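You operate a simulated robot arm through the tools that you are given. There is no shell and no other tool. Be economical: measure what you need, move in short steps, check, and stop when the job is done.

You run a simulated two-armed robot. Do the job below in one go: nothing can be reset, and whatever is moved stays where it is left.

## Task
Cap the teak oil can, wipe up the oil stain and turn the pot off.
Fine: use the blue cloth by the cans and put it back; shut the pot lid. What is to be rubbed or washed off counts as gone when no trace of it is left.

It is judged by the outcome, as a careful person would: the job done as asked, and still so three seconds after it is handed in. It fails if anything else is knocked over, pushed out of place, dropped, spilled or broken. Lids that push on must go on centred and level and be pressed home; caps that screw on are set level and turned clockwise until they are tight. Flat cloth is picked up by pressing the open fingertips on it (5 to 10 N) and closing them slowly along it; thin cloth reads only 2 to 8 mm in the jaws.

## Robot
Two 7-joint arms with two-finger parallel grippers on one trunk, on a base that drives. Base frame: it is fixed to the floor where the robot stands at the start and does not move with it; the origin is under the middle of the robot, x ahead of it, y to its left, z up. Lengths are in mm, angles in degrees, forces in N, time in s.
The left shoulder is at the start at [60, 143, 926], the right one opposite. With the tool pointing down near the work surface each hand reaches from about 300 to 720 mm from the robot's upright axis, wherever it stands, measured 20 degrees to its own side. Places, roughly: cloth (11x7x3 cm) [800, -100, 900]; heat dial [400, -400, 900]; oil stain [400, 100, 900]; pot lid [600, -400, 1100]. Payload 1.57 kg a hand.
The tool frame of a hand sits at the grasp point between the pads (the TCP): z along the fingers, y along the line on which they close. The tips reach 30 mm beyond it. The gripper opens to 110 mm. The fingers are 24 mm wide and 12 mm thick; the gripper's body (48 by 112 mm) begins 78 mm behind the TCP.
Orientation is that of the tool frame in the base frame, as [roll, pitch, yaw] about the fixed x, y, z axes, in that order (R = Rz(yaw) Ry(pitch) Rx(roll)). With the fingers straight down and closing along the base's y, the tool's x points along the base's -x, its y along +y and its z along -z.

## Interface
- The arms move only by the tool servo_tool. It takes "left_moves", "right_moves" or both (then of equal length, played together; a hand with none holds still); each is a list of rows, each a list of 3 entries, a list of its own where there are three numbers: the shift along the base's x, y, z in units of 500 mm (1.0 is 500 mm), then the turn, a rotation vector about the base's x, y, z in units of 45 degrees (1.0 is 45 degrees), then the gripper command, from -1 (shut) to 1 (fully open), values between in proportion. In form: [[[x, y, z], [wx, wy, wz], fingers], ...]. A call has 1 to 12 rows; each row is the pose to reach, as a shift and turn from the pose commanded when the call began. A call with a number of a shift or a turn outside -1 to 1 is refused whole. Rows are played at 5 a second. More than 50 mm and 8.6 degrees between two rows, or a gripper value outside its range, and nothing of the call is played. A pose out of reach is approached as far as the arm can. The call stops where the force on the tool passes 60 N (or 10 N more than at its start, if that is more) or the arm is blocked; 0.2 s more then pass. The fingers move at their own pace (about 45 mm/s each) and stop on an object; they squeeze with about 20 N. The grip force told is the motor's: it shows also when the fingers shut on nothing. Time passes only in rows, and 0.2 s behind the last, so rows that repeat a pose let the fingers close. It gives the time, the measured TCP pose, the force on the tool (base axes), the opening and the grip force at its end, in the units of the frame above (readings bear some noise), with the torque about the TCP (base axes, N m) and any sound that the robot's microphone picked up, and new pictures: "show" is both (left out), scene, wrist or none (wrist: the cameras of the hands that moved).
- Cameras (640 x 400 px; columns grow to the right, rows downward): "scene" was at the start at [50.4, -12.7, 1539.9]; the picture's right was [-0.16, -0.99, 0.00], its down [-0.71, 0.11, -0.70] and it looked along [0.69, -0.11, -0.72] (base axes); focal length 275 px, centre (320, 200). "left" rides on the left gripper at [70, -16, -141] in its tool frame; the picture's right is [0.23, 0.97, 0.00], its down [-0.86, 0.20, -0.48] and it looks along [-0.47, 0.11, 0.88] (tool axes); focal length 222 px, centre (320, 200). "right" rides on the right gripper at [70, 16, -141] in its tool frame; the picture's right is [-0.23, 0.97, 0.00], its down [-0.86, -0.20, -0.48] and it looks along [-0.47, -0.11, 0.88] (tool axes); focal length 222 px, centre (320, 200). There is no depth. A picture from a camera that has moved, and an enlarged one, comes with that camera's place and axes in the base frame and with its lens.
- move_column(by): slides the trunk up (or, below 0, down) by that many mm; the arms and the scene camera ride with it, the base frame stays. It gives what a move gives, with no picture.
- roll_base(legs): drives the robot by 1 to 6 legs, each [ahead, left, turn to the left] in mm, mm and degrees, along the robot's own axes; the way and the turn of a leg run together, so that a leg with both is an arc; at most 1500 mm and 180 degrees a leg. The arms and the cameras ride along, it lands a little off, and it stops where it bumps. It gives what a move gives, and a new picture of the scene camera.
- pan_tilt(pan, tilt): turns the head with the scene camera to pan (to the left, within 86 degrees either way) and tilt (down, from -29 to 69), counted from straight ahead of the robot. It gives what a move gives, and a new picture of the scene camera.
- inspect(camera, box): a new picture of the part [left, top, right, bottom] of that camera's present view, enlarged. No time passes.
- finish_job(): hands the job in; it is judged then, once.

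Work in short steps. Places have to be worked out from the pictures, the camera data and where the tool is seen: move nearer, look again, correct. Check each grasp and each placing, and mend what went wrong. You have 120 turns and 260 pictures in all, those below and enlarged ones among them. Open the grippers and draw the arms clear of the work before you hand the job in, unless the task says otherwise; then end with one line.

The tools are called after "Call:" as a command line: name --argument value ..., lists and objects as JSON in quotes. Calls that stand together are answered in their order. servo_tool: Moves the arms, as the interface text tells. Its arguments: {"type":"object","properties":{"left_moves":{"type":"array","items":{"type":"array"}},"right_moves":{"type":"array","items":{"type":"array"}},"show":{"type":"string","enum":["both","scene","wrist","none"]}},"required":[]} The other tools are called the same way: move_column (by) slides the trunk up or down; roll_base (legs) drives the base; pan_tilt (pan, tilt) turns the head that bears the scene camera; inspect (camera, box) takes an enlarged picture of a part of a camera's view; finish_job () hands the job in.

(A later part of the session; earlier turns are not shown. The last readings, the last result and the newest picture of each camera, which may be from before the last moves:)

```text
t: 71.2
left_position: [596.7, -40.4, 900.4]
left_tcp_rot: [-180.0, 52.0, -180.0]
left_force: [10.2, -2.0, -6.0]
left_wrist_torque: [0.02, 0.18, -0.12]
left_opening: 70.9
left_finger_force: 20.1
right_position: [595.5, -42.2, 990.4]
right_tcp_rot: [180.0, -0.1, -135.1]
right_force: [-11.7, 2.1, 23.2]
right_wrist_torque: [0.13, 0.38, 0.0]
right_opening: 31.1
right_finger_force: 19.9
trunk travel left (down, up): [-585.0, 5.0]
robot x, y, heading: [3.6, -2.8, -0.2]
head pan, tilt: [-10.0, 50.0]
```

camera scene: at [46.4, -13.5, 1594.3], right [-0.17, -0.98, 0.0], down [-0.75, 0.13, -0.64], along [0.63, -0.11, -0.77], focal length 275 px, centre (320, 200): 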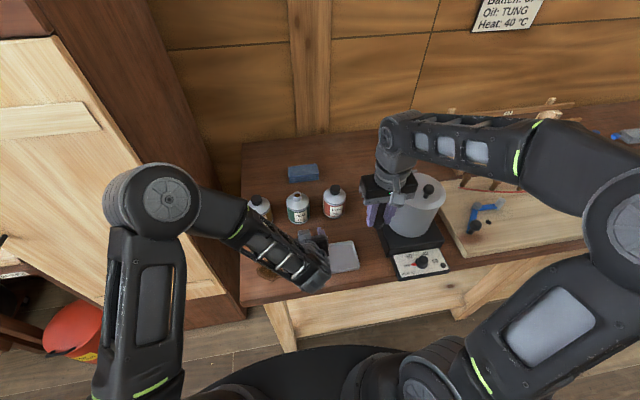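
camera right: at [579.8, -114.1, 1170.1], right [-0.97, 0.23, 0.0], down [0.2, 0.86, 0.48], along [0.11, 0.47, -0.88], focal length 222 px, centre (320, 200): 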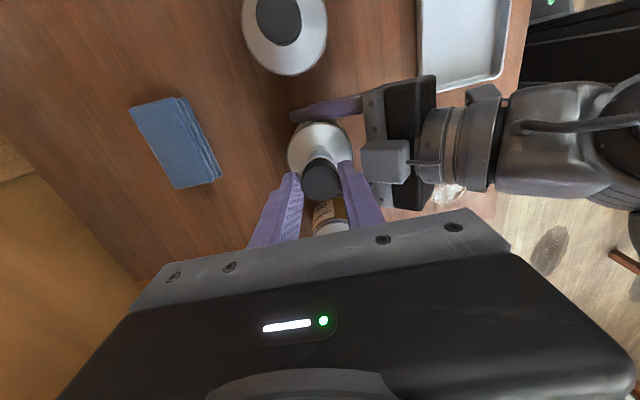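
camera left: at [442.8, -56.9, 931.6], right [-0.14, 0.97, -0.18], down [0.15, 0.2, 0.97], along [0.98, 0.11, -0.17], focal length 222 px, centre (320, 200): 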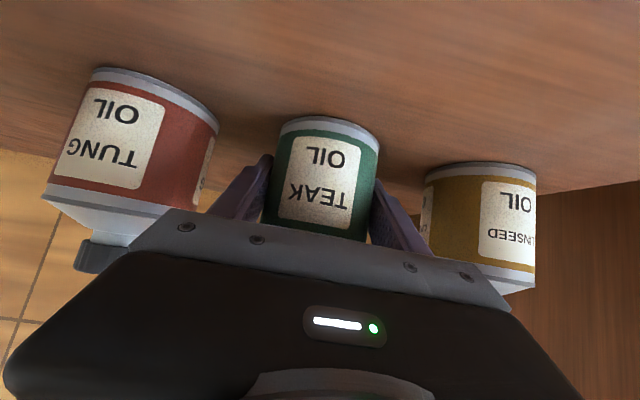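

Side force of -12 N in x says the tool is a bit too far forward. I'll shift -1.5 mm in x and keep turning.

Call:
servo_tool --right_moves '[[[-0.003, 0, 0], [0, 0, 0], -1], [[-0.003, 0, 0], [0, 0, -0.17], -1], [[-0.003, 0, 0], [0, 0, -0.34], -1], [[-0.003, 0, -0.001], [0, 0, -0.51], -1], [[-0.003, 0, -0.001], [0, 0, -0.68], -1], [[-0.003, 0, -0.001], [0, 0, -0.84], -1], [[-0.003, 0, -0.001], [0, 0, -1], -1]]' --show "none"

Call:
inspect --camera "scene" --box '[260, 160, 340, 220]'

Call:
inspect --camera "right" --box '[240, 90, 400, 210]'

```text
t: 72.8
left_position: [597.1, -43.7, 900.0]
left_tcp_rot: [-180.0, 52.0, -180.0]
left_force: [-0.9, -10.0, 0.0]
left_wrist_torque: [0.6, -0.06, -0.03]
left_opening: 70.7
left_finger_force: 20.5
right_position: [594.1, -42.2, 990.8]
right_tcp_rot: [179.9, 0.0, 179.9]
right_force: [0.3, 14.3, 7.4]
right_wrist_torque: [0.47, -0.06, 0.05]
right_opening: 31.0
right_finger_force: 20.1
trunk travel left (down, up): [-585.0, 5.0]
robot x, y, heading: [-1.2, -0.3, 0.0]
head pan, tilt: [-10.0, 50.0]
```

```text
6.67 times, centred on (300, 190) of scene
camera zoom: at [45.8, -12.8, 1594.3], right [-0.17, -0.98, 0.0], down [-0.75, 0.13, -0.64], along [0.63, -0.11, -0.77], focal length 1834 px, centre (453, 267)
```

zoom: 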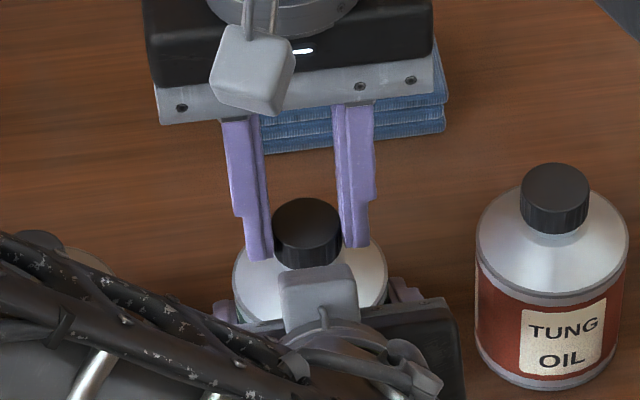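

```text
3.33 times, centred on (320, 150) of right
camera zoom: at [524.9, -26.3, 1132.3], right [0.23, 0.97, 0.0], down [0.86, -0.2, 0.48], along [0.47, -0.11, -0.88], focal length 740 px, centre (320, 367)
```

zoom: 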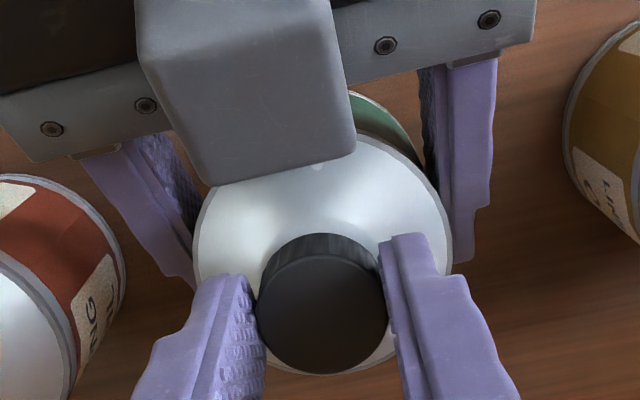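

Now a +14 N side force in y, so I'll shift +2 mm in y and keep turning clockwise.

Call:
servo_tool --right_moves '[[[0, 0.004, 0], [0, 0, 0], -1], [[0, 0.004, 0], [0, 0, -0.17], -1], [[0, 0.004, -0.001], [0, 0, -0.34], -1], [[0, 0.004, -0.001], [0, 0, -0.51], -1], [[0, 0.004, -0.002], [0, 0, -0.68], -1], [[0, 0.004, -0.002], [0, 0, -0.84], -1], [[0, 0.004, -0.003], [0, 0, -1], -1]]' --show "none"

Call:
inspect --camera "scene" --box '[260, 160, 340, 220]'

```text
t: 74.4
left_position: [596.7, -41.9, 900.1]
left_tcp_rot: [-179.9, 52.0, 179.9]
left_force: [-1.8, -15.2, 2.3]
left_wrist_torque: [0.03, -0.31, -0.05]
left_opening: 70.8
left_finger_force: 20.2
right_position: [595.3, -40.0, 990.0]
right_tcp_rot: [179.8, 0.0, 134.9]
right_force: [2.3, 11.2, 8.5]
right_wrist_torque: [0.39, 0.0, 0.06]
right_opening: 31.1
right_finger_force: 20.2
trunk travel left (down, up): [-585.0, 5.0]
robot x, y, heading: [-3.0, 0.8, -0.2]
head pan, tilt: [-10.0, 50.0]
```

```text
6.67 times, centred on (300, 190) of scene
camera zoom: at [45.5, -13.8, 1594.4], right [-0.17, -0.98, 0.0], down [-0.75, 0.13, -0.64], along [0.63, -0.11, -0.77], focal length 1834 px, centre (453, 267)
```

zoom: 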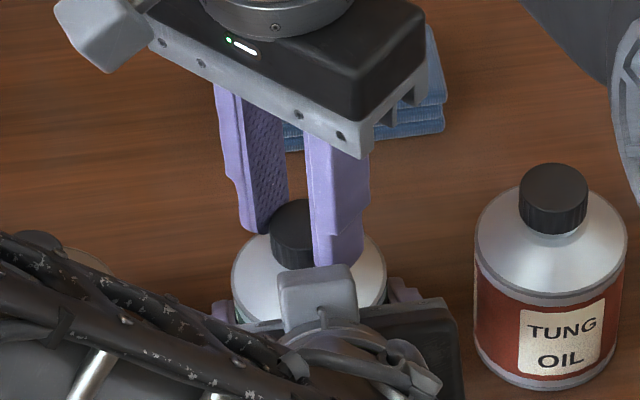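

Still +11 N in y; I'll shift another 2 mm and continue clockwise.

Call:
servo_tool --right_moves '[[[0, 0.004, 0], [0, 0, 0], -1], [[0, 0.004, 0], [0, 0, -0.17], -1], [[0, 0.004, -0.001], [0, 0, -0.34], -1], [[0, 0.004, -0.001], [0, 0, -0.51], -1], [[0, 0.004, -0.002], [0, 0, -0.68], -1], [[0, 0.004, -0.002], [0, 0, -0.84], -1], [[0, 0.004, -0.003], [0, 0, -1], -1]]' --show "none"

Call:
inspect --camera "right" --box '[240, 90, 400, 210]'

```text
t: 76.0
left_position: [596.8, -41.7, 900.8]
left_tcp_rot: [-179.9, 51.9, -180.0]
left_force: [-4.4, -11.9, 4.0]
left_wrist_torque: [-0.1, -0.13, -0.02]
left_opening: 70.3
left_finger_force: 19.8
right_position: [595.2, -39.0, 988.6]
right_tcp_rot: [179.8, -0.3, 89.9]
right_force: [7.3, 9.3, 19.8]
right_wrist_torque: [0.16, -0.26, 0.02]
right_opening: 31.2
right_finger_force: 20.7
trunk travel left (down, up): [-585.0, 5.0]
robot x, y, heading: [-2.1, 0.2, -0.1]
head pan, tilt: [-10.0, 50.0]
```

```text
3.33 times, centred on (320, 150) of right
camera zoom: at [611.0, 29.9, 1130.7], right [0.97, -0.23, 0.0], down [-0.2, -0.86, 0.48], along [-0.11, -0.46, -0.88], focal length 740 px, centre (320, 367)
```

zoom: 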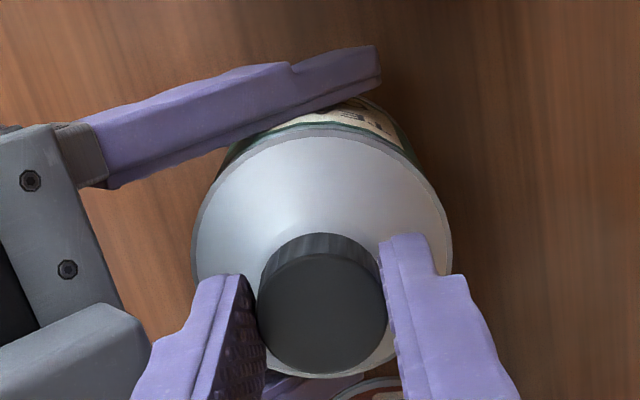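

It keeps descending (z 988.6). Another 45°, with a small +1 mm x correction.

Call:
servo_tool --right_moves '[[[0.002, 0.002, 0], [0, 0, 0], -1], [[0.002, 0.002, 0], [0, 0, -0.17], -1], [[0.002, 0.002, 0], [0, 0, -0.34], -1], [[0.002, 0.002, 0], [0, 0, -0.51], -1], [[0.002, 0.002, -0.001], [0, 0, -0.68], -1], [[0.002, 0.002, -0.001], [0, 0, -0.84], -1], [[0.002, 0.002, -0.001], [0, 0, -1], -1]]' --show "none"

```text
t: 77.6
left_position: [596.0, -41.3, 898.9]
left_tcp_rot: [179.9, 52.1, -180.0]
left_force: [-5.6, -2.9, 5.7]
left_wrist_torque: [-0.32, -0.21, -0.03]
left_opening: 70.4
left_finger_force: 20.1
right_position: [597.7, -39.9, 988.7]
right_tcp_rot: [179.8, -0.2, 44.8]
right_force: [11.6, -1.0, 21.6]
right_wrist_torque: [-0.08, -0.27, 0.04]
right_opening: 31.1
right_finger_force: 20.2
trunk travel left (down, up): [-585.0, 5.0]
robot x, y, heading: [-0.5, -0.5, -0.0]
head pan, tilt: [-10.0, 50.0]
```

225° turned so far. I'll release, rise and look at how the cap sits.

Call:
servo_tool --right_moves '[[[0, 0, 0], [0, 0, 0], -0.2], [[0, 0, 0], [0, 0, 0], -0.2], [[0, 0, 0.04], [0, 0, 0], -0.2], [[0, 0, 0.08], [0, 0, 0], -0.2], [[-0.0, -0.0, 0.08], [0, 0, 0.17], -0.2], [[0, 0, 0.08], [0, 0, 0.34], -0.2], [[0, 0, 0.08], [0, 0, 0.51], -0.2], [[0, 0, 0.08], [0, 0, 0.68], -0.2], [[0, 0, 0.08], [0, 0, 0.85], -0.2], [[0, 0, 0.08], [0, 0, 1], -0.2]]' --show "none"

Call:
inspect --camera "scene" --box '[260, 160, 340, 220]'

Call:
inspect --camera "right" --box '[240, 90, 400, 210]'

```text
t: 79.8
left_position: [597.4, -40.1, 900.6]
left_tcp_rot: [180.0, 52.1, -179.9]
left_force: [2.7, 4.1, 8.7]
left_wrist_torque: [0.23, -0.24, 0.01]
left_opening: 70.1
left_finger_force: 19.8
right_position: [595.4, -38.1, 1027.9]
right_tcp_rot: [-180.0, 0.0, 90.2]
right_force: [0.0, -0.1, 0.6]
right_wrist_torque: [-0.01, 0.03, 0.0]
right_opening: 43.8
right_finger_force: 0.0
trunk travel left (down, up): [-585.0, 5.0]
robot x, y, heading: [0.5, 0.7, -0.1]
head pan, tilt: [-10.0, 50.0]
```

```text
6.67 times, centred on (300, 190) of scene
camera zoom: at [46.2, -12.9, 1594.4], right [-0.17, -0.98, 0.0], down [-0.75, 0.13, -0.64], along [0.63, -0.11, -0.77], focal length 1834 px, centre (453, 267)
```

zoom: 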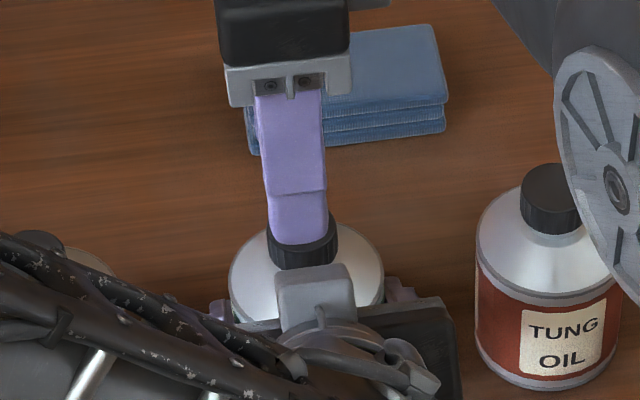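

```text
3.33 times, centred on (320, 150) of right
camera zoom: at [611.6, 31.4, 1168.9], right [0.97, -0.22, 0.0], down [-0.2, -0.86, 0.48], along [-0.11, -0.47, -0.88], focal length 740 px, centre (320, 367)
```

zoom: 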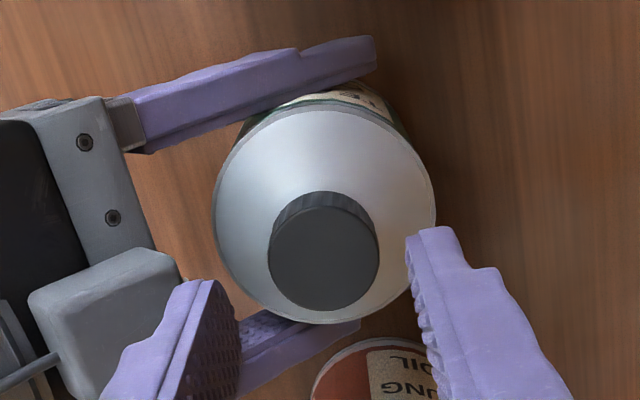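

The cap sits level and centred on the neck. I'll unwind the wrist counter-clockwise to get a fresh bite.

Call:
servo_tool --right_moves '[[[0, 0, 0], [0, 0, 0.17], -0.2], [[0, 0, 0], [0, 0, 0.34], -0.2], [[0, 0, 0], [0, 0, 0.51], -0.2], [[0, 0, 0], [0, 0, 0.68], -0.2], [[0, 0, 0], [0, 0, 0.85], -0.2], [[0, 0, 0], [0, 0, 1], -0.2]]' --show "none"

Call:
servo_tool --right_moves '[[[0, 0, 0], [0, 0, 0.17], -0.2], [[0, 0, 0], [0, 0, 0.34], -0.2], [[0, 0, 0], [0, 0, 0.51], -0.2], [[0, 0, 0], [0, 0, 0.68], -0.2], [[0, 0, 0], [0, 0, 0.85], -0.2], [[0, 0, 0], [0, 0, 1], -0.2]]' --show "none"

Call:
servo_tool --right_moves '[[[0, 0, 0], [0, 0, 0.17], -0.2], [[0, 0, 0], [0, 0, 0.34], -0.2], [[0, 0, 0], [0, 0, 0.51], -0.2], [[0, 0, 0], [0, 0, 0.68], -0.2], [[0, 0, 0], [0, 0, 0.85], -0.2], [[0, 0, 0], [0, 0, 1], -0.2]]' --show "none"

Call:
servo_tool --right_moves '[[[0, 0, 0], [0, 0, 0.17], -0.2], [[0, 0, 0], [0, 0, 0.34], -0.2], [[0, 0, 0], [0, 0, 0.51], -0.2], [[0, 0, 0], [0, 0, 0.68], -0.2], [[0, 0, 0], [0, 0, 0.85], -0.2], [[0, 0, 0], [0, 0, 1], -0.2]]' --show "none"

Call:
inspect --camera "right" --box '[240, 90, 400, 210]'

```text
t: 81.2
left_position: [597.6, -41.1, 900.6]
left_tcp_rot: [-180.0, 52.0, -179.9]
left_force: [3.6, 3.6, 10.1]
left_wrist_torque: [0.22, -0.1, -0.01]
left_opening: 70.4
left_finger_force: 19.6
right_position: [595.7, -38.1, 1027.0]
right_tcp_rot: [180.0, 0.0, 135.1]
right_force: [-0.1, -0.2, -1.0]
right_wrist_torque: [-0.02, 0.0, -0.03]
right_opening: 44.1
right_finger_force: 0.0
trunk travel left (down, up): [-585.0, 5.0]
robot x, y, heading: [1.3, -0.1, -0.2]
head pan, tilt: [-10.0, 50.0]
```

```text
t: 82.6
left_position: [597.6, -41.7, 899.2]
left_tcp_rot: [-180.0, 52.0, -180.0]
left_force: [2.9, 2.8, 10.0]
left_wrist_torque: [0.11, -0.06, -0.03]
left_opening: 70.3
left_finger_force: 19.7
right_position: [595.3, -39.1, 1026.7]
right_tcp_rot: [180.0, 0.0, -180.0]
right_force: [0.4, -0.2, -0.1]
right_wrist_torque: [-0.06, 0.0, 0.01]
right_opening: 43.8
right_finger_force: 0.1
trunk travel left (down, up): [-585.0, 5.0]
robot x, y, heading: [0.5, 0.8, 0.1]
head pan, tilt: [-10.0, 50.0]
```

```text
t: 84.0
left_position: [598.6, -40.4, 899.3]
left_tcp_rot: [-179.9, 52.0, 180.0]
left_force: [2.8, 2.7, 9.8]
left_wrist_torque: [0.03, -0.01, -0.07]
left_opening: 70.1
left_finger_force: 20.0
right_position: [597.0, -38.4, 1028.3]
right_tcp_rot: [-179.9, -0.1, -135.0]
right_force: [0.5, -1.4, 0.7]
right_wrist_torque: [-0.02, -0.03, 0.03]
right_opening: 44.0
right_finger_force: 0.0
trunk travel left (down, up): [-585.0, 5.0]
robot x, y, heading: [0.1, -0.7, -0.0]
head pan, tilt: [-10.0, 50.0]
```

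```text
t: 85.4
left_position: [597.3, -40.9, 899.4]
left_tcp_rot: [-180.0, 52.0, 180.0]
left_force: [1.6, 3.2, 9.5]
left_wrist_torque: [0.01, -0.02, -0.01]
left_opening: 70.4
left_finger_force: 19.8
right_position: [595.5, -38.1, 1026.8]
right_tcp_rot: [180.0, 0.0, -89.9]
right_force: [-0.6, 0.3, -0.4]
right_wrist_torque: [0.0, 0.03, 0.0]
right_opening: 44.5
right_finger_force: 0.1
trunk travel left (down, up): [-585.0, 5.0]
robot x, y, heading: [-1.2, 0.9, -0.3]
head pan, tilt: [-10.0, 50.0]
```

```text
3.33 times, centred on (320, 150) of right
camera zoom: at [579.8, -108.0, 1168.7], right [-0.97, 0.22, 0.0], down [0.2, 0.86, 0.48], along [0.11, 0.46, -0.88], focal length 740 px, centre (320, 367)
```

zoom: 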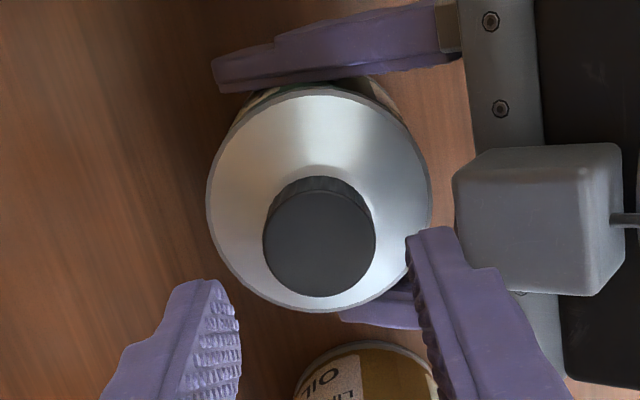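

From both sides the cap's axis is about 2 mm to -y of the jaws' centre. I'll correct, descend to z≈987 and grip.

Call:
servo_tool --right_moves '[[[0.001, -0.0046, -0.03], [0, 0, 0], -0.2], [[0.001, -0.0046, -0.06], [0, 0, 0], -0.2], [[0.001, -0.0046, -0.08], [0, 0, 0], -0.2], [[0.001, -0.0046, -0.08], [0, 0, 0], -0.5], [[0.001, -0.0046, -0.08], [0, 0, 0], -1], [[0.001, -0.0046, -0.08], [0, 0, 0], -1]]' --show "none"

Call:
servo_tool --right_moves '[[[0, 0, 0], [0, 0, -0.17], -1], [[0, 0, 0], [0, 0, -0.34], -1], [[0, 0, 0], [0, 0, -0.51], -1], [[0, 0, 0], [0, 0, -0.68], -1], [[0, 0, 0], [0, 0, -0.84], -1], [[0, 0, 0], [0, 0, -1], -1]]' --show "none"

```text
t: 86.8
left_position: [596.1, -41.4, 898.5]
left_tcp_rot: [-179.9, 52.0, -180.0]
left_force: [4.3, 2.3, 7.2]
left_wrist_torque: [0.02, 0.19, -0.05]
left_opening: 70.1
left_finger_force: 20.3
right_position: [596.5, -41.4, 987.6]
right_tcp_rot: [-179.9, -0.1, -90.0]
right_force: [-3.7, 0.1, 0.8]
right_wrist_torque: [0.01, 0.11, -0.01]
right_opening: 31.3
right_finger_force: 19.9
trunk travel left (down, up): [-585.0, 5.0]
robot x, y, heading: [-2.7, 3.2, 0.1]
head pan, tilt: [-10.0, 50.0]
```

```text
t: 88.2
left_position: [597.4, -40.8, 899.5]
left_tcp_rot: [179.9, 52.0, 179.9]
left_force: [7.7, 2.0, 4.6]
left_wrist_torque: [0.21, 0.17, -0.51]
left_opening: 70.2
left_finger_force: 20.2
right_position: [597.0, -40.7, 988.1]
right_tcp_rot: [180.0, 0.1, -135.1]
right_force: [-8.8, 0.1, 0.4]
right_wrist_torque: [-0.04, 0.29, 0.61]
right_opening: 31.3
right_finger_force: 20.3
trunk travel left (down, up): [-585.0, 5.0]
robot x, y, heading: [0.1, 2.0, 0.0]
head pan, tilt: [-10.0, 50.0]
```

Turning torque has risen to 0.6 N m, so the thread is engaged and tightening. I'll turn another 45° and watch it.

Call:
servo_tool --right_moves '[[[-0.001, 0, 0], [0, 0, -0.17], -1], [[-0.001, 0, 0], [0, 0, -0.34], -1], [[-0.001, 0, 0], [0, 0, -0.51], -1], [[-0.001, 0, 0], [0, 0, -0.68], -1], [[-0.001, 0, 0], [0, 0, -0.84], -1], [[-0.001, 0, 0], [0, 0, -1], -1]]' --show "none"

Call:
inspect --camera "left" --box '[200, 90, 440, 250]'

Call:
inspect --camera "scene" --box '[260, 160, 340, 220]'

```text
t: 89.6
left_position: [597.2, -40.7, 898.8]
left_tcp_rot: [180.0, 52.0, 180.0]
left_force: [-0.4, 3.1, 7.4]
left_wrist_torque: [0.03, -0.47, -0.58]
left_opening: 70.1
left_finger_force: 20.1
right_position: [596.3, -41.0, 986.9]
right_tcp_rot: [-180.0, 0.0, 179.9]
right_force: [1.0, -0.6, -0.7]
right_wrist_torque: [0.03, -0.04, 0.6]
right_opening: 31.5
right_finger_force: 19.7
trunk travel left (down, up): [-585.0, 5.0]
robot x, y, heading: [-1.2, 1.0, -0.1]
head pan, tilt: [-10.0, 50.0]
```

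```text
2.50 times, centred on (320, 170) of left
camera zoom: at [442.4, -57.0, 931.9], right [-0.14, 0.97, -0.18], down [0.15, 0.2, 0.97], along [0.98, 0.11, -0.17], focal length 555 px, centre (320, 275)
```

zoom: 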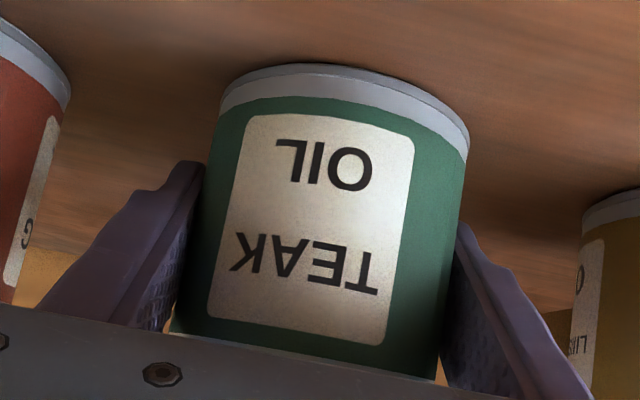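

```text
6.67 times, centred on (300, 190) of scene
camera zoom: at [46.0, -13.2, 1594.4], right [-0.17, -0.98, 0.0], down [-0.75, 0.13, -0.64], along [0.63, -0.11, -0.77], focal length 1834 px, centre (453, 267)
```

zoom: 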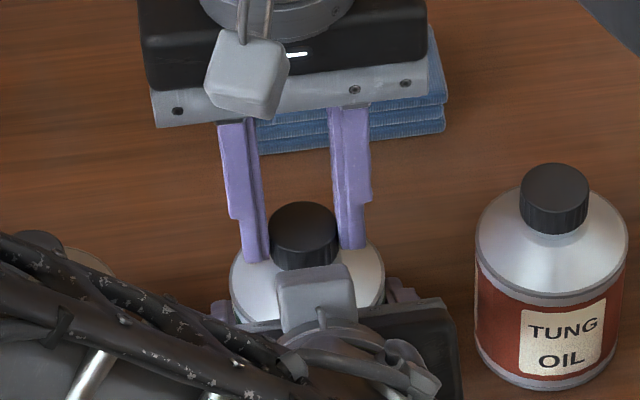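

Torque holds at 0.6 N m with the jaws slipping on the cap while the can stays still, so the cap is tight. I'll release and raise the right hand, then release and withdraw the left.

Call:
servo_tool --right_moves '[[[0, 0, 0], [0, 0, 0], -0.2], [[0, 0, 0], [0, 0, 0], -0.1], [[0, 0, 0.05], [0, 0, 0], -0.1], [[0, 0, 0.1], [0, 0, 0], -0.1], [[0, -0.05, 0.13], [0, 0, 0], -0.1], [[0, -0.13, 0.13], [0, 0, 0], -0.1], [[-0.06, -0.18, 0.13], [0, 0, 0], -0.1], [[-0.12, -0.23, 0.12], [0, 0, 0], -0.1], [[-0.2, -0.26, 0.1], [0, 0, 0], -0.1], [[-0.28, -0.28, 0.08], [0, 0, 0], -0.1]]' --show "none"

Call:
servo_tool --left_moves '[[[0, 0, 0], [0, 0, 0], 0.5], [[0, 0, 0], [0, 0, 0], 0.7], [[-0.03, 0, 0], [0, 0, 0], 0.7], [[-0.09, 0, 0], [0, 0, 0], 0.7], [[-0.16, 0, 0], [0, 0, 0], 0.7], [[-0.22, 0, 0], [0, 0, 0], 0.7], [[-0.24, 0.04, 0.06], [0, 0, 0], 0.7], [[-0.24, 0.1, 0.12], [0, 0, 0], 0.7], [[-0.24, 0.18, 0.15], [0, 0, 0], 0.7], [[-0.24, 0.26, 0.15], [0, 0, 0], 0.7]]'

Call:
inspect --camera "scene" --box '[240, 160, 360, 240]'

Call:
inspect --camera "left" --box '[120, 60, 360, 220]'

```text
t: 91.8
left_position: [596.3, -39.9, 899.9]
left_tcp_rot: [180.0, 52.0, -180.0]
left_force: [-4.2, 0.9, 7.1]
left_wrist_torque: [-0.03, -0.16, 0.03]
left_opening: 70.1
left_finger_force: 20.3
right_position: [452.3, -180.2, 1029.4]
right_tcp_rot: [180.0, 0.0, 179.9]
right_force: [0.7, -0.3, -0.5]
right_wrist_torque: [0.0, -0.01, 0.01]
right_opening: 49.8
right_finger_force: 0.0
trunk travel left (down, up): [-585.0, 5.0]
robot x, y, heading: [2.2, 1.0, 0.1]
head pan, tilt: [-10.0, 50.0]
```

```text
t: 94.0
left_position: [479.8, 88.6, 972.4]
left_tcp_rot: [180.0, 52.0, 180.0]
left_force: [0.1, 0.4, 0.9]
left_wrist_torque: [0.01, -0.02, -0.03]
left_opening: 93.4
left_finger_force: 0.1
left hand out of reach, approached as far as the arm can: row 10
right_position: [454.3, -180.4, 1028.5]
right_tcp_rot: [180.0, 0.0, 180.0]
right_force: [0.1, -0.2, -0.1]
right_wrist_torque: [-0.02, 0.02, -0.01]
right_opening: 49.6
right_finger_force: 0.1
trunk travel left (down, up): [-585.0, 5.0]
robot x, y, heading: [-0.5, -1.4, 0.4]
head pan, tilt: [-10.0, 50.0]
camera scene: at [46.6, -12.9, 1594.3], right [-0.17, -0.98, 0.0], down [-0.75, 0.13, -0.64], along [0.63, -0.11, -0.77], focal length 275 px, centre (320, 200)
camera left: at [325.7, 72.5, 1005.4], right [-0.14, 0.97, -0.18], down [0.15, 0.2, 0.97], along [0.98, 0.11, -0.18], focal length 222 px, centre (320, 200)
```

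scene: 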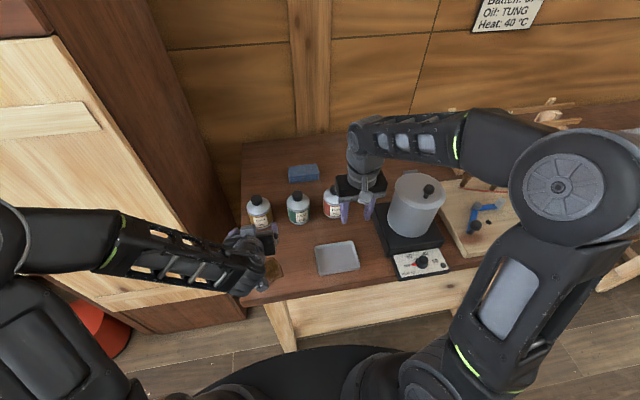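
left: 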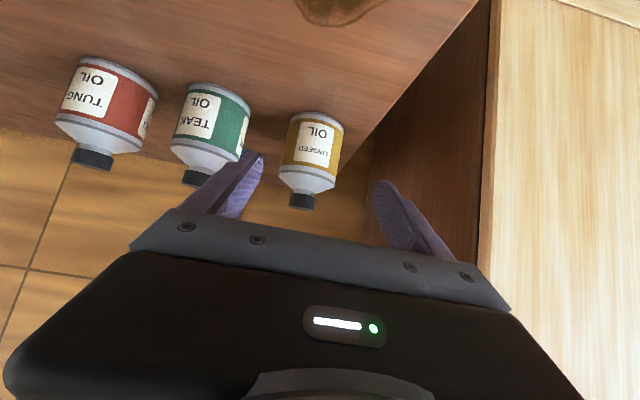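

```text
5.00 times, centred on (300, 200) of scene
camera zoom: at [46.6, -12.9, 1594.3], right [-0.17, -0.98, 0.0], down [-0.75, 0.13, -0.64], along [0.63, -0.11, -0.77], focal length 1376 px, centre (420, 200)
```

zoom: 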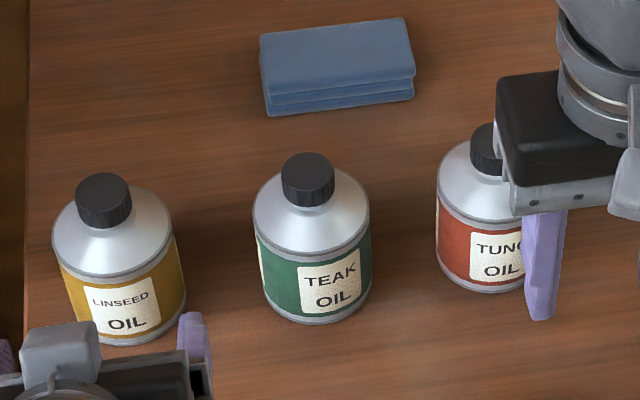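

```text
2.50 times, centred on (240, 140) of left
camera zoom: at [325.7, 72.5, 1005.4], right [-0.14, 0.97, -0.18], down [0.15, 0.2, 0.97], along [0.98, 0.11, -0.18], focal length 555 px, centre (520, 350)
```

zoom: 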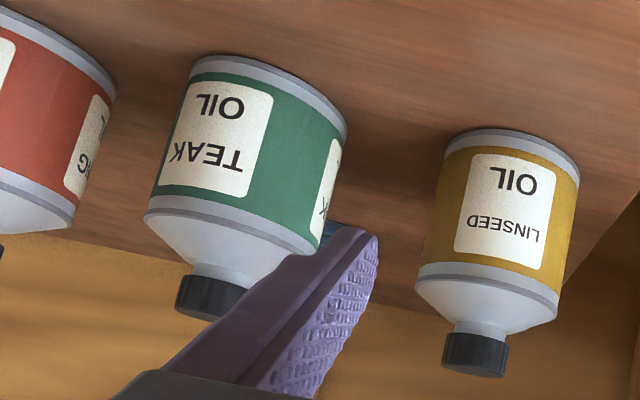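

The teak can is capped level like its neighbours. For the cloth (≈(762, -77)) I'll raise and retract both hands, then drive ahead and a little to the right.

Call:
servo_tool --left_moves '[[[-0.02, 0, 0.06], [0, 0, 0], 0.7], [[-0.05, 0, 0.12], [0, 0.17, 0], 0.7], [[-0.08, 0, 0.16], [0, 0.34, 0], 0.7], [[-0.1, 0, 0.18], [0, 0.51, 0], 0.7], [[-0.1, 0, 0.19], [0, 0.68, 0], 0.7], [[-0.1, 0, 0.19], [0, 0.84, 0], 0.7], [[-0.1, 0, 0.19], [0, 1, 0], 0.7]]' --right_moves '[[[-0.02, 0, 0.05], [0, 0, 0], -0.1], [[-0.06, 0.02, 0.09], [0, 0, 0], -0.1], [[-0.1, 0.05, 0.11], [0, 0, 0], -0.1], [[-0.1, 0.06, 0.11], [0, 0, 0], -0.1], [[-0.1, 0.06, 0.11], [0, 0, 0], -0.1], [[-0.1, 0.06, 0.11], [0, 0, 0], -0.1], [[-0.1, 0.06, 0.11], [0, 0, 0], -0.1]]' --show "none"

Call:
pan_tilt --pan 0 --tilt 65

```text
t: 95.6
left_position: [431.7, 88.7, 1067.7]
left_tcp_rot: [-179.9, 6.8, 179.9]
left_force: [-0.6, 0.1, -0.3]
left_wrist_torque: [-0.03, 0.01, 0.02]
left_opening: 93.7
left_finger_force: 0.1
left hand out of reach, approached as far as the arm can: row 1
right_position: [406.2, -149.4, 1081.0]
right_tcp_rot: [-179.9, 0.0, 180.0]
right_force: [-0.4, 0.4, -0.3]
right_wrist_torque: [-0.02, 0.01, 0.02]
right_opening: 49.5
right_finger_force: 0.0
trunk travel left (down, up): [-585.0, 5.0]
robot x, y, heading: [-1.2, 1.6, 0.1]
head pan, tilt: [-10.0, 50.0]
```

```text
t: 96.4
left_position: [431.3, 86.6, 1069.0]
left_tcp_rot: [-180.0, 6.9, 180.0]
left_force: [0.1, 0.1, -0.4]
left_wrist_torque: [-0.01, -0.01, 0.05]
left_opening: 93.4
left_finger_force: 0.1
right_position: [404.7, -150.4, 1080.6]
right_tcp_rot: [179.9, -0.1, 180.0]
right_force: [-0.7, 0.0, 0.2]
right_wrist_torque: [0.03, 0.0, 0.01]
right_opening: 49.6
right_finger_force: 0.1
trunk travel left (down, up): [-585.0, 5.0]
robot x, y, heading: [1.2, -0.5, -0.1]
head pan, tilt: [0.0, 65.0]
camera scene: at [31.6, -0.2, 1576.2], right [0.0, -1.0, 0.0], down [-0.91, 0.0, -0.42], along [0.42, 0.0, -0.91], focal length 275 px, centre (320, 200)
```

scene: 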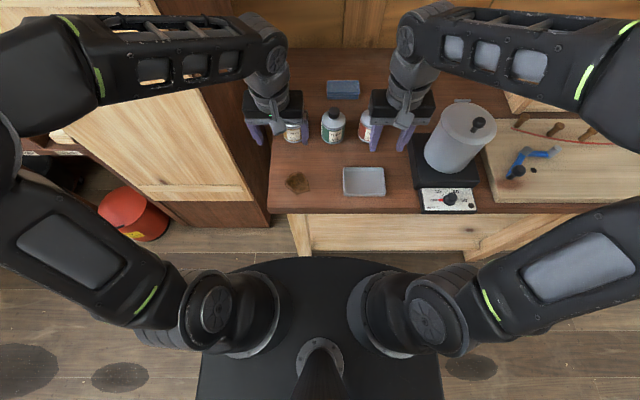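

The bench front is only about 50 mm from the base, so I can go ahead just 40 mm. I'll shift left so the right shoulder lines up with the cloth; first I tuck the left hand in over the bench so its elbow keeps clear of the cabinet.

Call:
servo_tool --left_moves '[[[0.05, -0.03, 0], [0, 0.08, 0], 0.7], [[0.1, -0.07, 0], [0, 0.15, 0], 0.7], [[0.14, -0.11, 0], [0, 0.15, 0], 0.7], [[0.16, -0.13, -0.02], [0, 0.15, 0], 0.7]]' --show "none"

Call:
roll_base --legs '[[0, 66, 0], [38, 0, 0]]'

```text
t: 97.4
left_position: [509.1, 24.4, 1058.7]
left_tcp_rot: [180.0, 0.2, -179.9]
left_force: [-0.3, -0.3, -0.8]
left_wrist_torque: [0.0, -0.02, 0.05]
left_opening: 93.6
left_finger_force: 0.1
right_position: [405.6, -150.6, 1081.8]
right_tcp_rot: [180.0, -0.2, 179.9]
right_force: [0.3, 0.3, -0.5]
right_wrist_torque: [0.02, -0.03, -0.04]
right_opening: 49.5
right_finger_force: 0.1
trunk travel left (down, up): [-585.0, 5.0]
robot x, y, heading: [-1.6, 2.5, 0.1]
head pan, tilt: [0.0, 65.0]
```

```text
t: 98.8
left_position: [548.6, 90.4, 1057.7]
left_tcp_rot: [-180.0, 0.1, -179.9]
left_force: [1.2, -0.3, 0.1]
left_wrist_torque: [-0.01, 0.07, 0.02]
left_opening: 93.4
left_finger_force: 0.1
right_position: [446.9, -84.2, 1081.1]
right_tcp_rot: [-179.9, -0.1, -179.9]
right_force: [0.7, 0.4, 0.4]
right_wrist_torque: [-0.05, 0.04, -0.01]
right_opening: 49.6
right_finger_force: 0.0
trunk travel left (down, up): [-585.0, 5.0]
robot x, y, heading: [38.0, 60.0, 0.3]
head pan, tilt: [0.0, 65.0]
camera scene: at [71.9, 66.6, 1576.1], right [0.0, -1.0, 0.0], down [-0.91, 0.0, -0.42], along [0.42, 0.0, -0.91], focal length 275 px, centre (320, 200)
```

scene: 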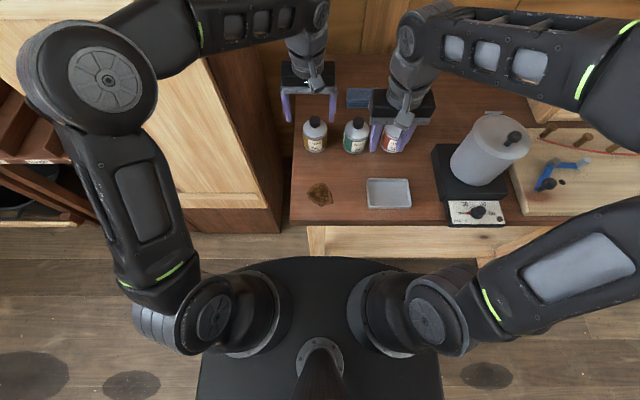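

The drive landed with no bump. Now I'll measure the cloth with the scene camera.

Call:
pan_tilt --pan -8 --tilt 46

Call:
inspect --camera "scene" --box '[280, 100, 400, 190]'

```text
t: 99.7
left_position: [548.9, 91.8, 1057.7]
left_tcp_rot: [-180.0, 0.2, -179.9]
left_force: [-0.3, 0.5, 0.0]
left_wrist_torque: [-0.01, 0.0, 0.0]
left_opening: 93.5
left_finger_force: 0.2
right_position: [443.2, -83.5, 1081.5]
right_tcp_rot: [180.0, -0.1, -179.9]
right_force: [-0.1, -0.5, -0.8]
right_wrist_torque: [-0.03, -0.01, -0.01]
right_opening: 49.6
right_finger_force: 0.0
trunk travel left (down, up): [-585.0, 5.0]
robot x, y, heading: [39.9, 66.2, 0.2]
head pan, tilt: [-8.0, 46.0]
camera scene: at [88.4, 55.0, 1599.8], right [-0.14, -0.99, 0.0], down [-0.71, 0.1, -0.69], along [0.69, -0.1, -0.72], focal length 275 px, centre (320, 200)
```

scene: 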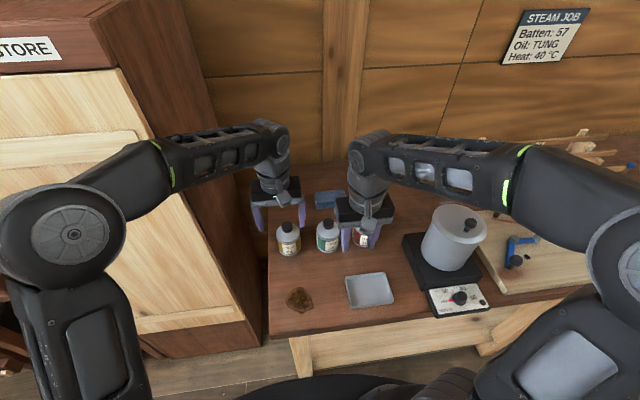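

```text
4.44 times, centred on (340, 145) of scene
camera zoom: at [88.4, 55.0, 1599.8], right [-0.14, -0.99, 0.0], down [-0.71, 0.1, -0.69], along [0.69, -0.1, -0.72], focal length 1223 px, centre (231, 444)
```

zoom: 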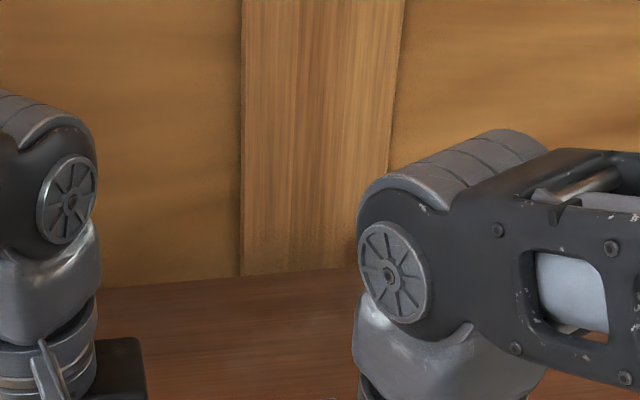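

The cloth's top face spans about x 745–806, y -134 to -26 (centre ≈ (776, -80)). I'll move the right hand out over the cans toward it while turning the jaws to close along x, and see how far it reaches.

Call:
servo_tool --right_moves '[[[0.04, 0.0, -0.03], [0, 0, -0.17], 0.3], [[0.12, 0, -0.07], [0, 0, -0.34], 0.6], [[0.2, 0, -0.08], [0, 0, -0.51], 0.6], [[0.28, 0, -0.08], [0, 0, -0.68], 0.6], [[0.36, 0, -0.08], [0, 0, -0.85], 0.6], [[0.44, 0, -0.08], [0, 0, -1], 0.6], [[0.5, 0, -0.08], [0, 0, -1], 0.6]]' --show "none"

Call:
servo_tool --right_moves '[[[0, 0, 0], [0, 0, -0.17], 0.8], [[0, 0, 0], [0, 0, -0.34], 0.8], [[0.02, 0, -0.03], [0, 0, -0.51], 0.8], [[0.04, 0, -0.06], [0, 0, -0.68], 0.8], [[0.06, 0, -0.1], [0, 0, -0.84], 0.8], [[0.08, 0, -0.14], [0, 0, -1], 0.8], [[0.1, 0, -0.16], [0, 0, -1], 0.8]]'

```text
t: 101.3
left_position: [548.8, 90.7, 1057.7]
left_tcp_rot: [180.0, 0.2, -179.9]
left_force: [0.1, -0.3, 0.1]
left_wrist_torque: [0.03, 0.01, -0.01]
left_opening: 93.5
left_finger_force: 0.1
right_position: [694.0, -83.4, 1038.7]
right_tcp_rot: [-179.9, -0.1, 135.0]
right_force: [0.0, 0.8, -0.9]
right_wrist_torque: [-0.01, 0.01, 0.0]
right_opening: 88.4
right_finger_force: 0.1
trunk travel left (down, up): [-585.0, 5.0]
robot x, y, heading: [33.9, 64.5, 0.3]
head pan, tilt: [-8.0, 46.0]
```

```text
t: 102.9
left_position: [549.0, 91.5, 1057.8]
left_tcp_rot: [179.9, 0.1, -179.9]
left_force: [-0.6, 0.3, -0.2]
left_wrist_torque: [0.01, 0.04, 0.02]
left_opening: 93.6
left_finger_force: 0.1
right_position: [734.4, -82.5, 970.5]
right_tcp_rot: [179.2, -0.2, 89.9]
right_force: [0.2, -0.5, -0.3]
right_wrist_torque: [-0.02, 0.03, -0.02]
right_opening: 98.9
right_finger_force: 0.1
right hand out of reach, approached as far as the arm can: row 6, 7
trunk travel left (down, up): [-585.0, 5.0]
robot x, y, heading: [36.8, 63.9, 0.1]
head pan, tilt: [-8.0, 46.0]
camera scene: at [89.7, 53.7, 1599.8], right [-0.14, -0.99, 0.0], down [-0.71, 0.1, -0.69], along [0.69, -0.1, -0.72], focal length 275 px, centre (320, 200)
camera right: at [748.7, -14.0, 1111.5], right [0.97, -0.23, 0.01], down [-0.21, -0.86, 0.47], along [-0.1, -0.46, -0.88], focal length 222 px, centre (320, 200)
```

scene: 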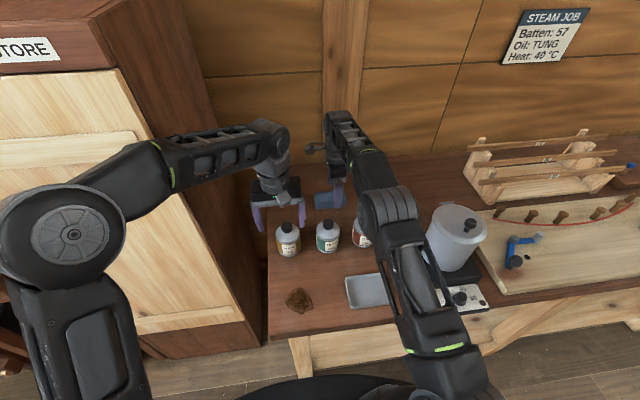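
right: 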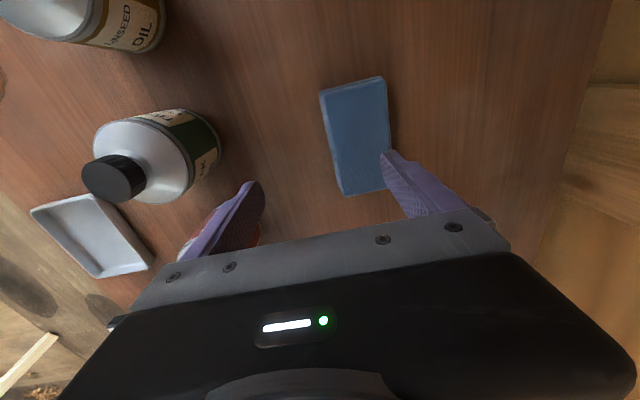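

The cloth centre is confirmed near (779, -78); tool-down reach stops at 734. I'll try tilting the hand forward 15° to gain the rest.

Call:
servo_tool --right_moves '[[[0.01, 0, 0], [0, -0.1, 0], 0.8], [[0.03, 0.002, 0], [0, -0.2, 0], 0.8], [[0.05, 0.004, -0.01], [0, -0.3, 0], 0.8], [[0.07, 0.006, -0.02], [0, -0.36, 0], 0.8], [[0.09, 0.008, -0.03], [0, -0.36, 0], 0.8], [[0.09, 0.008, -0.05], [0, -0.36, 0], 0.8]]' --show "wrist"

```text
t: 104.3
left_position: [548.2, 90.5, 1058.3]
left_tcp_rot: [179.9, 0.2, -180.0]
left_force: [-0.8, 0.4, 0.4]
left_wrist_torque: [-0.02, 0.0, 0.02]
left_opening: 93.3
left_finger_force: 0.0
right_position: [778.8, -79.3, 945.3]
right_tcp_rot: [163.7, 0.0, 90.1]
right_force: [0.2, -0.2, 0.0]
right_wrist_torque: [-0.04, 0.03, 0.0]
right_opening: 99.0
right_finger_force: 0.1
trunk travel left (down, up): [-585.0, 5.0]
robot x, y, heading: [38.1, 65.8, 0.2]
head pan, tilt: [-8.0, 46.0]
camera right: at [754.7, -9.9, 1086.3], right [0.94, -0.23, 0.27], down [-0.32, -0.86, 0.4], along [0.14, -0.47, -0.87], focal length 222 px, centre (320, 200)
```

right: 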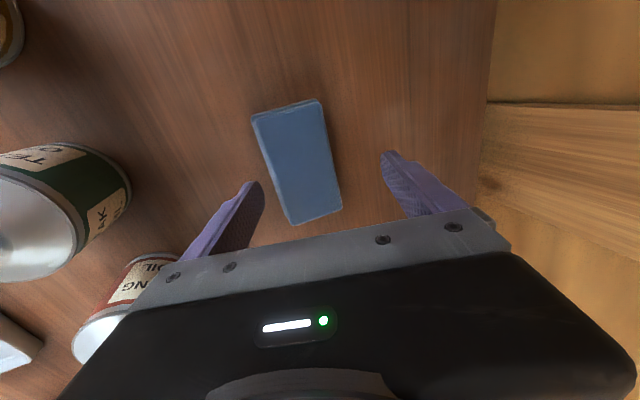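

It reaches with the tilt, and the cloth lies between the fingers. I'll reduce the tilt to about 11°, narrow the jaws a little and descend toward it.

Call:
servo_tool --right_moves '[[[0, 0.001, -0.02], [0, 0.04, 0], 0.6], [[0, 0.002, -0.04], [0, 0.08, 0], 0.5], [[0, 0.002, -0.06], [0, 0.11, 0], 0.5], [[0, 0.002, -0.08], [0, 0.11, 0], 0.5]]' --show "wrist"

Call:
inspect --camera "right" --box '[200, 60, 440, 260]'

Call:
inspect --camera "scene" --box '[280, 160, 380, 230]'

```text
t: 105.3
left_position: [547.9, 91.3, 1058.9]
left_tcp_rot: [180.0, 0.2, -179.9]
left_force: [-0.8, 0.8, 0.1]
left_wrist_torque: [0.01, 0.02, -0.01]
left_opening: 93.4
left_finger_force: 0.1
right_position: [778.9, -79.4, 907.0]
right_tcp_rot: [168.8, -0.1, 90.2]
right_force: [-0.2, 0.4, 0.2]
right_wrist_torque: [0.04, 0.01, -0.03]
right_opening: 82.5
right_finger_force: 0.1
trunk travel left (down, up): [-585.0, 5.0]
robot x, y, heading: [35.6, 65.3, 0.2]
head pan, tilt: [-8.0, 46.0]
camera right: at [767.6, -8.9, 1049.1], right [0.96, -0.23, 0.19], down [-0.29, -0.86, 0.43], along [0.07, -0.46, -0.88], focal length 222 px, centre (320, 200)
```

right: 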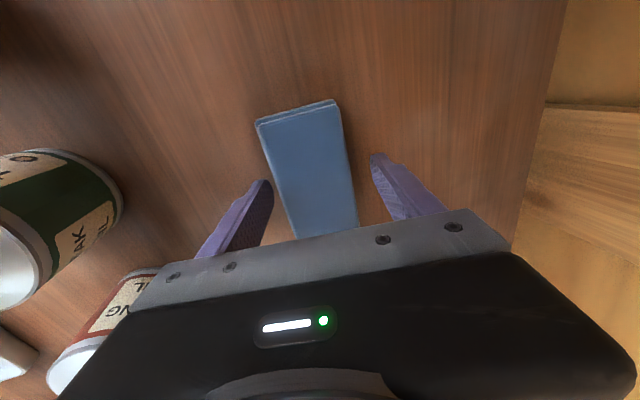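

```text
2.00 times, centred on (320, 160) of right
camera zoom: at [767.6, -8.9, 1049.1], right [0.96, -0.23, 0.19], down [-0.29, -0.86, 0.43], along [0.07, -0.46, -0.88], focal length 444 px, centre (320, 280)
```

zoom: 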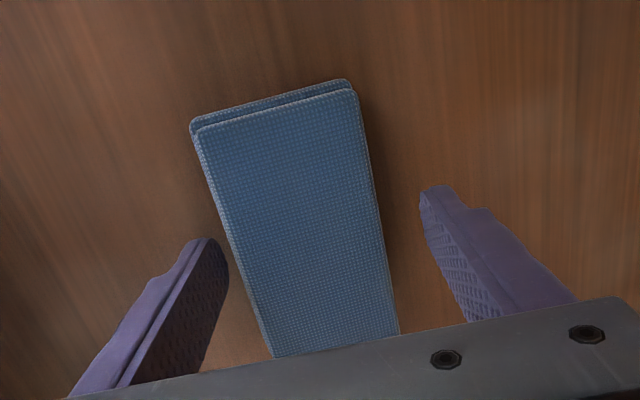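

```text
5.71 times, centred on (330, 195) of scene
camera zoom: at [88.3, 54.9, 1599.8], right [-0.14, -0.99, 0.0], down [-0.71, 0.1, -0.69], along [0.69, -0.1, -0.72], focal length 1572 px, centre (263, 229)
```

zoom: 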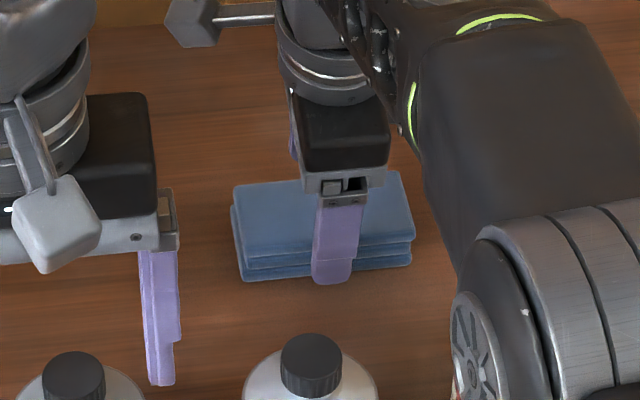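

The cloth is between the fingers but nearer the front one. I'll shift -6 mm in x, go 4 mm lower and close.

Call:
servo_tool --right_moves '[[[-0.012, 0.002, -0.004], [0, 0, 0], 0.5], [[-0.012, 0.002, -0.008], [0, 0, 0], 0.4], [[-0.012, 0.002, -0.01], [0, 0, 0], 0.2], [[-0.012, 0.002, -0.012], [0, 0, 0], -1], [[-0.012, 0.002, -0.012], [0, 0, 0], -1], [[-0.012, 0.002, -0.012], [0, 0, 0], -1]]' --show "wrist"

Call:
inspect --camera "scene" --box '[280, 160, 380, 230]'

```text
t: 106.7
left_position: [548.0, 92.7, 1058.4]
left_tcp_rot: [179.9, 0.4, -179.9]
left_force: [-0.4, -0.1, 0.1]
left_wrist_torque: [0.02, 0.01, 0.02]
left_opening: 93.5
left_finger_force: 0.1
right_position: [773.1, -77.7, 902.4]
right_tcp_rot: [168.7, 0.0, 90.1]
right_force: [2.5, -0.1, 11.6]
right_wrist_torque: [0.0, 0.17, 0.05]
right_opening: 67.2
right_finger_force: 19.7
trunk travel left (down, up): [-585.0, 5.0]
robot x, y, heading: [36.8, 67.0, -0.0]
head pan, tilt: [-8.0, 46.0]
camera right: at [761.1, -8.5, 1044.4], right [0.95, -0.23, 0.19], down [-0.29, -0.86, 0.43], along [0.07, -0.47, -0.88], focal length 222 px, centre (320, 200)
```

right: 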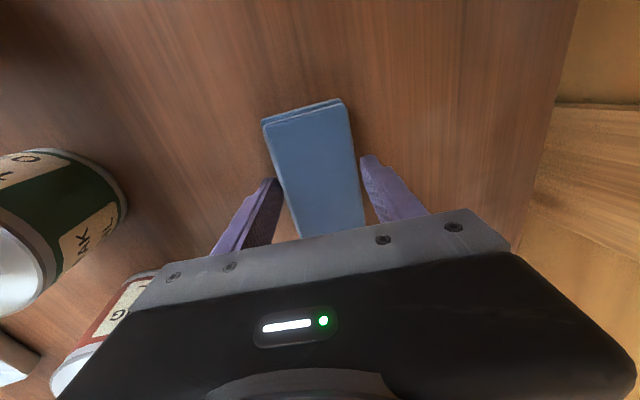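

```text
5.71 times, centred on (330, 195) of scene
camera zoom: at [87.3, 55.1, 1600.0], right [-0.14, -0.99, 0.0], down [-0.71, 0.1, -0.7], along [0.69, -0.1, -0.72], focal length 1572 px, centre (263, 229)
```

zoom: 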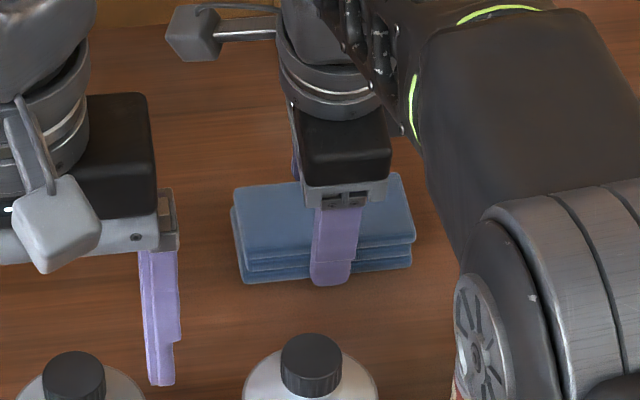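

Gripped at 67 mm with 20 N. I'll lift a little and check that the cloth comes along.

Call:
servo_tool --right_moves '[[[0, 0, 0.02], [0, 0, 0], -1], [[-0.01, 0, 0.06], [0, 0, 0], -1], [[-0.03, 0, 0.1], [0, 0.06, 0], -1], [[-0.05, 0, 0.14], [0, 0.12, 0], -1]]'

```text
t: 107.7
left_position: [547.1, 90.2, 1057.9]
left_tcp_rot: [-180.0, 0.2, -179.9]
left_force: [-0.3, 0.0, 1.0]
left_wrist_torque: [0.0, -0.01, 0.01]
left_opening: 93.4
left_finger_force: 0.1
right_position: [747.3, -75.9, 970.9]
right_tcp_rot: [174.2, -0.1, 90.1]
right_force: [-0.1, 0.4, -0.7]
right_wrist_torque: [0.01, -0.01, 0.02]
right_opening: 67.2
right_finger_force: 20.5
trunk travel left (down, up): [-585.0, 5.0]
robot x, y, heading: [39.6, 66.9, 0.2]
head pan, tilt: [-8.0, 46.0]
camera scene: at [88.0, 54.9, 1599.8], right [-0.14, -0.99, 0.0], down [-0.71, 0.1, -0.69], along [0.69, -0.1, -0.72], focal length 275 px, centre (320, 200)
camera right: at [749.3, -7.3, 1113.0], right [0.97, -0.23, 0.1], down [-0.25, -0.86, 0.45], along [-0.02, -0.47, -0.89], focal length 222 px, centre (320, 200)
```

scene: 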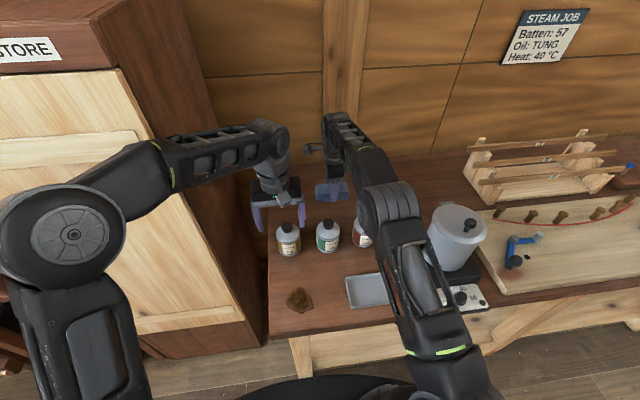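
right: 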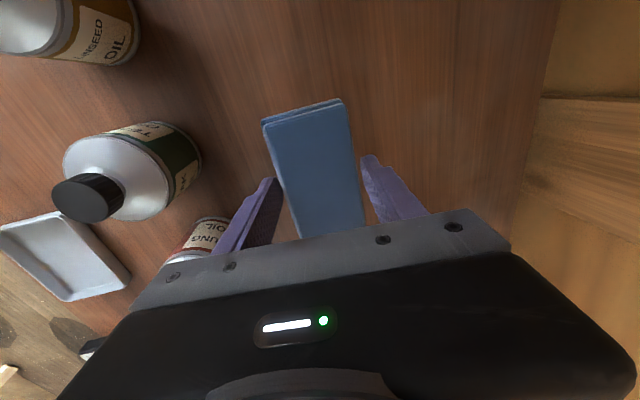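

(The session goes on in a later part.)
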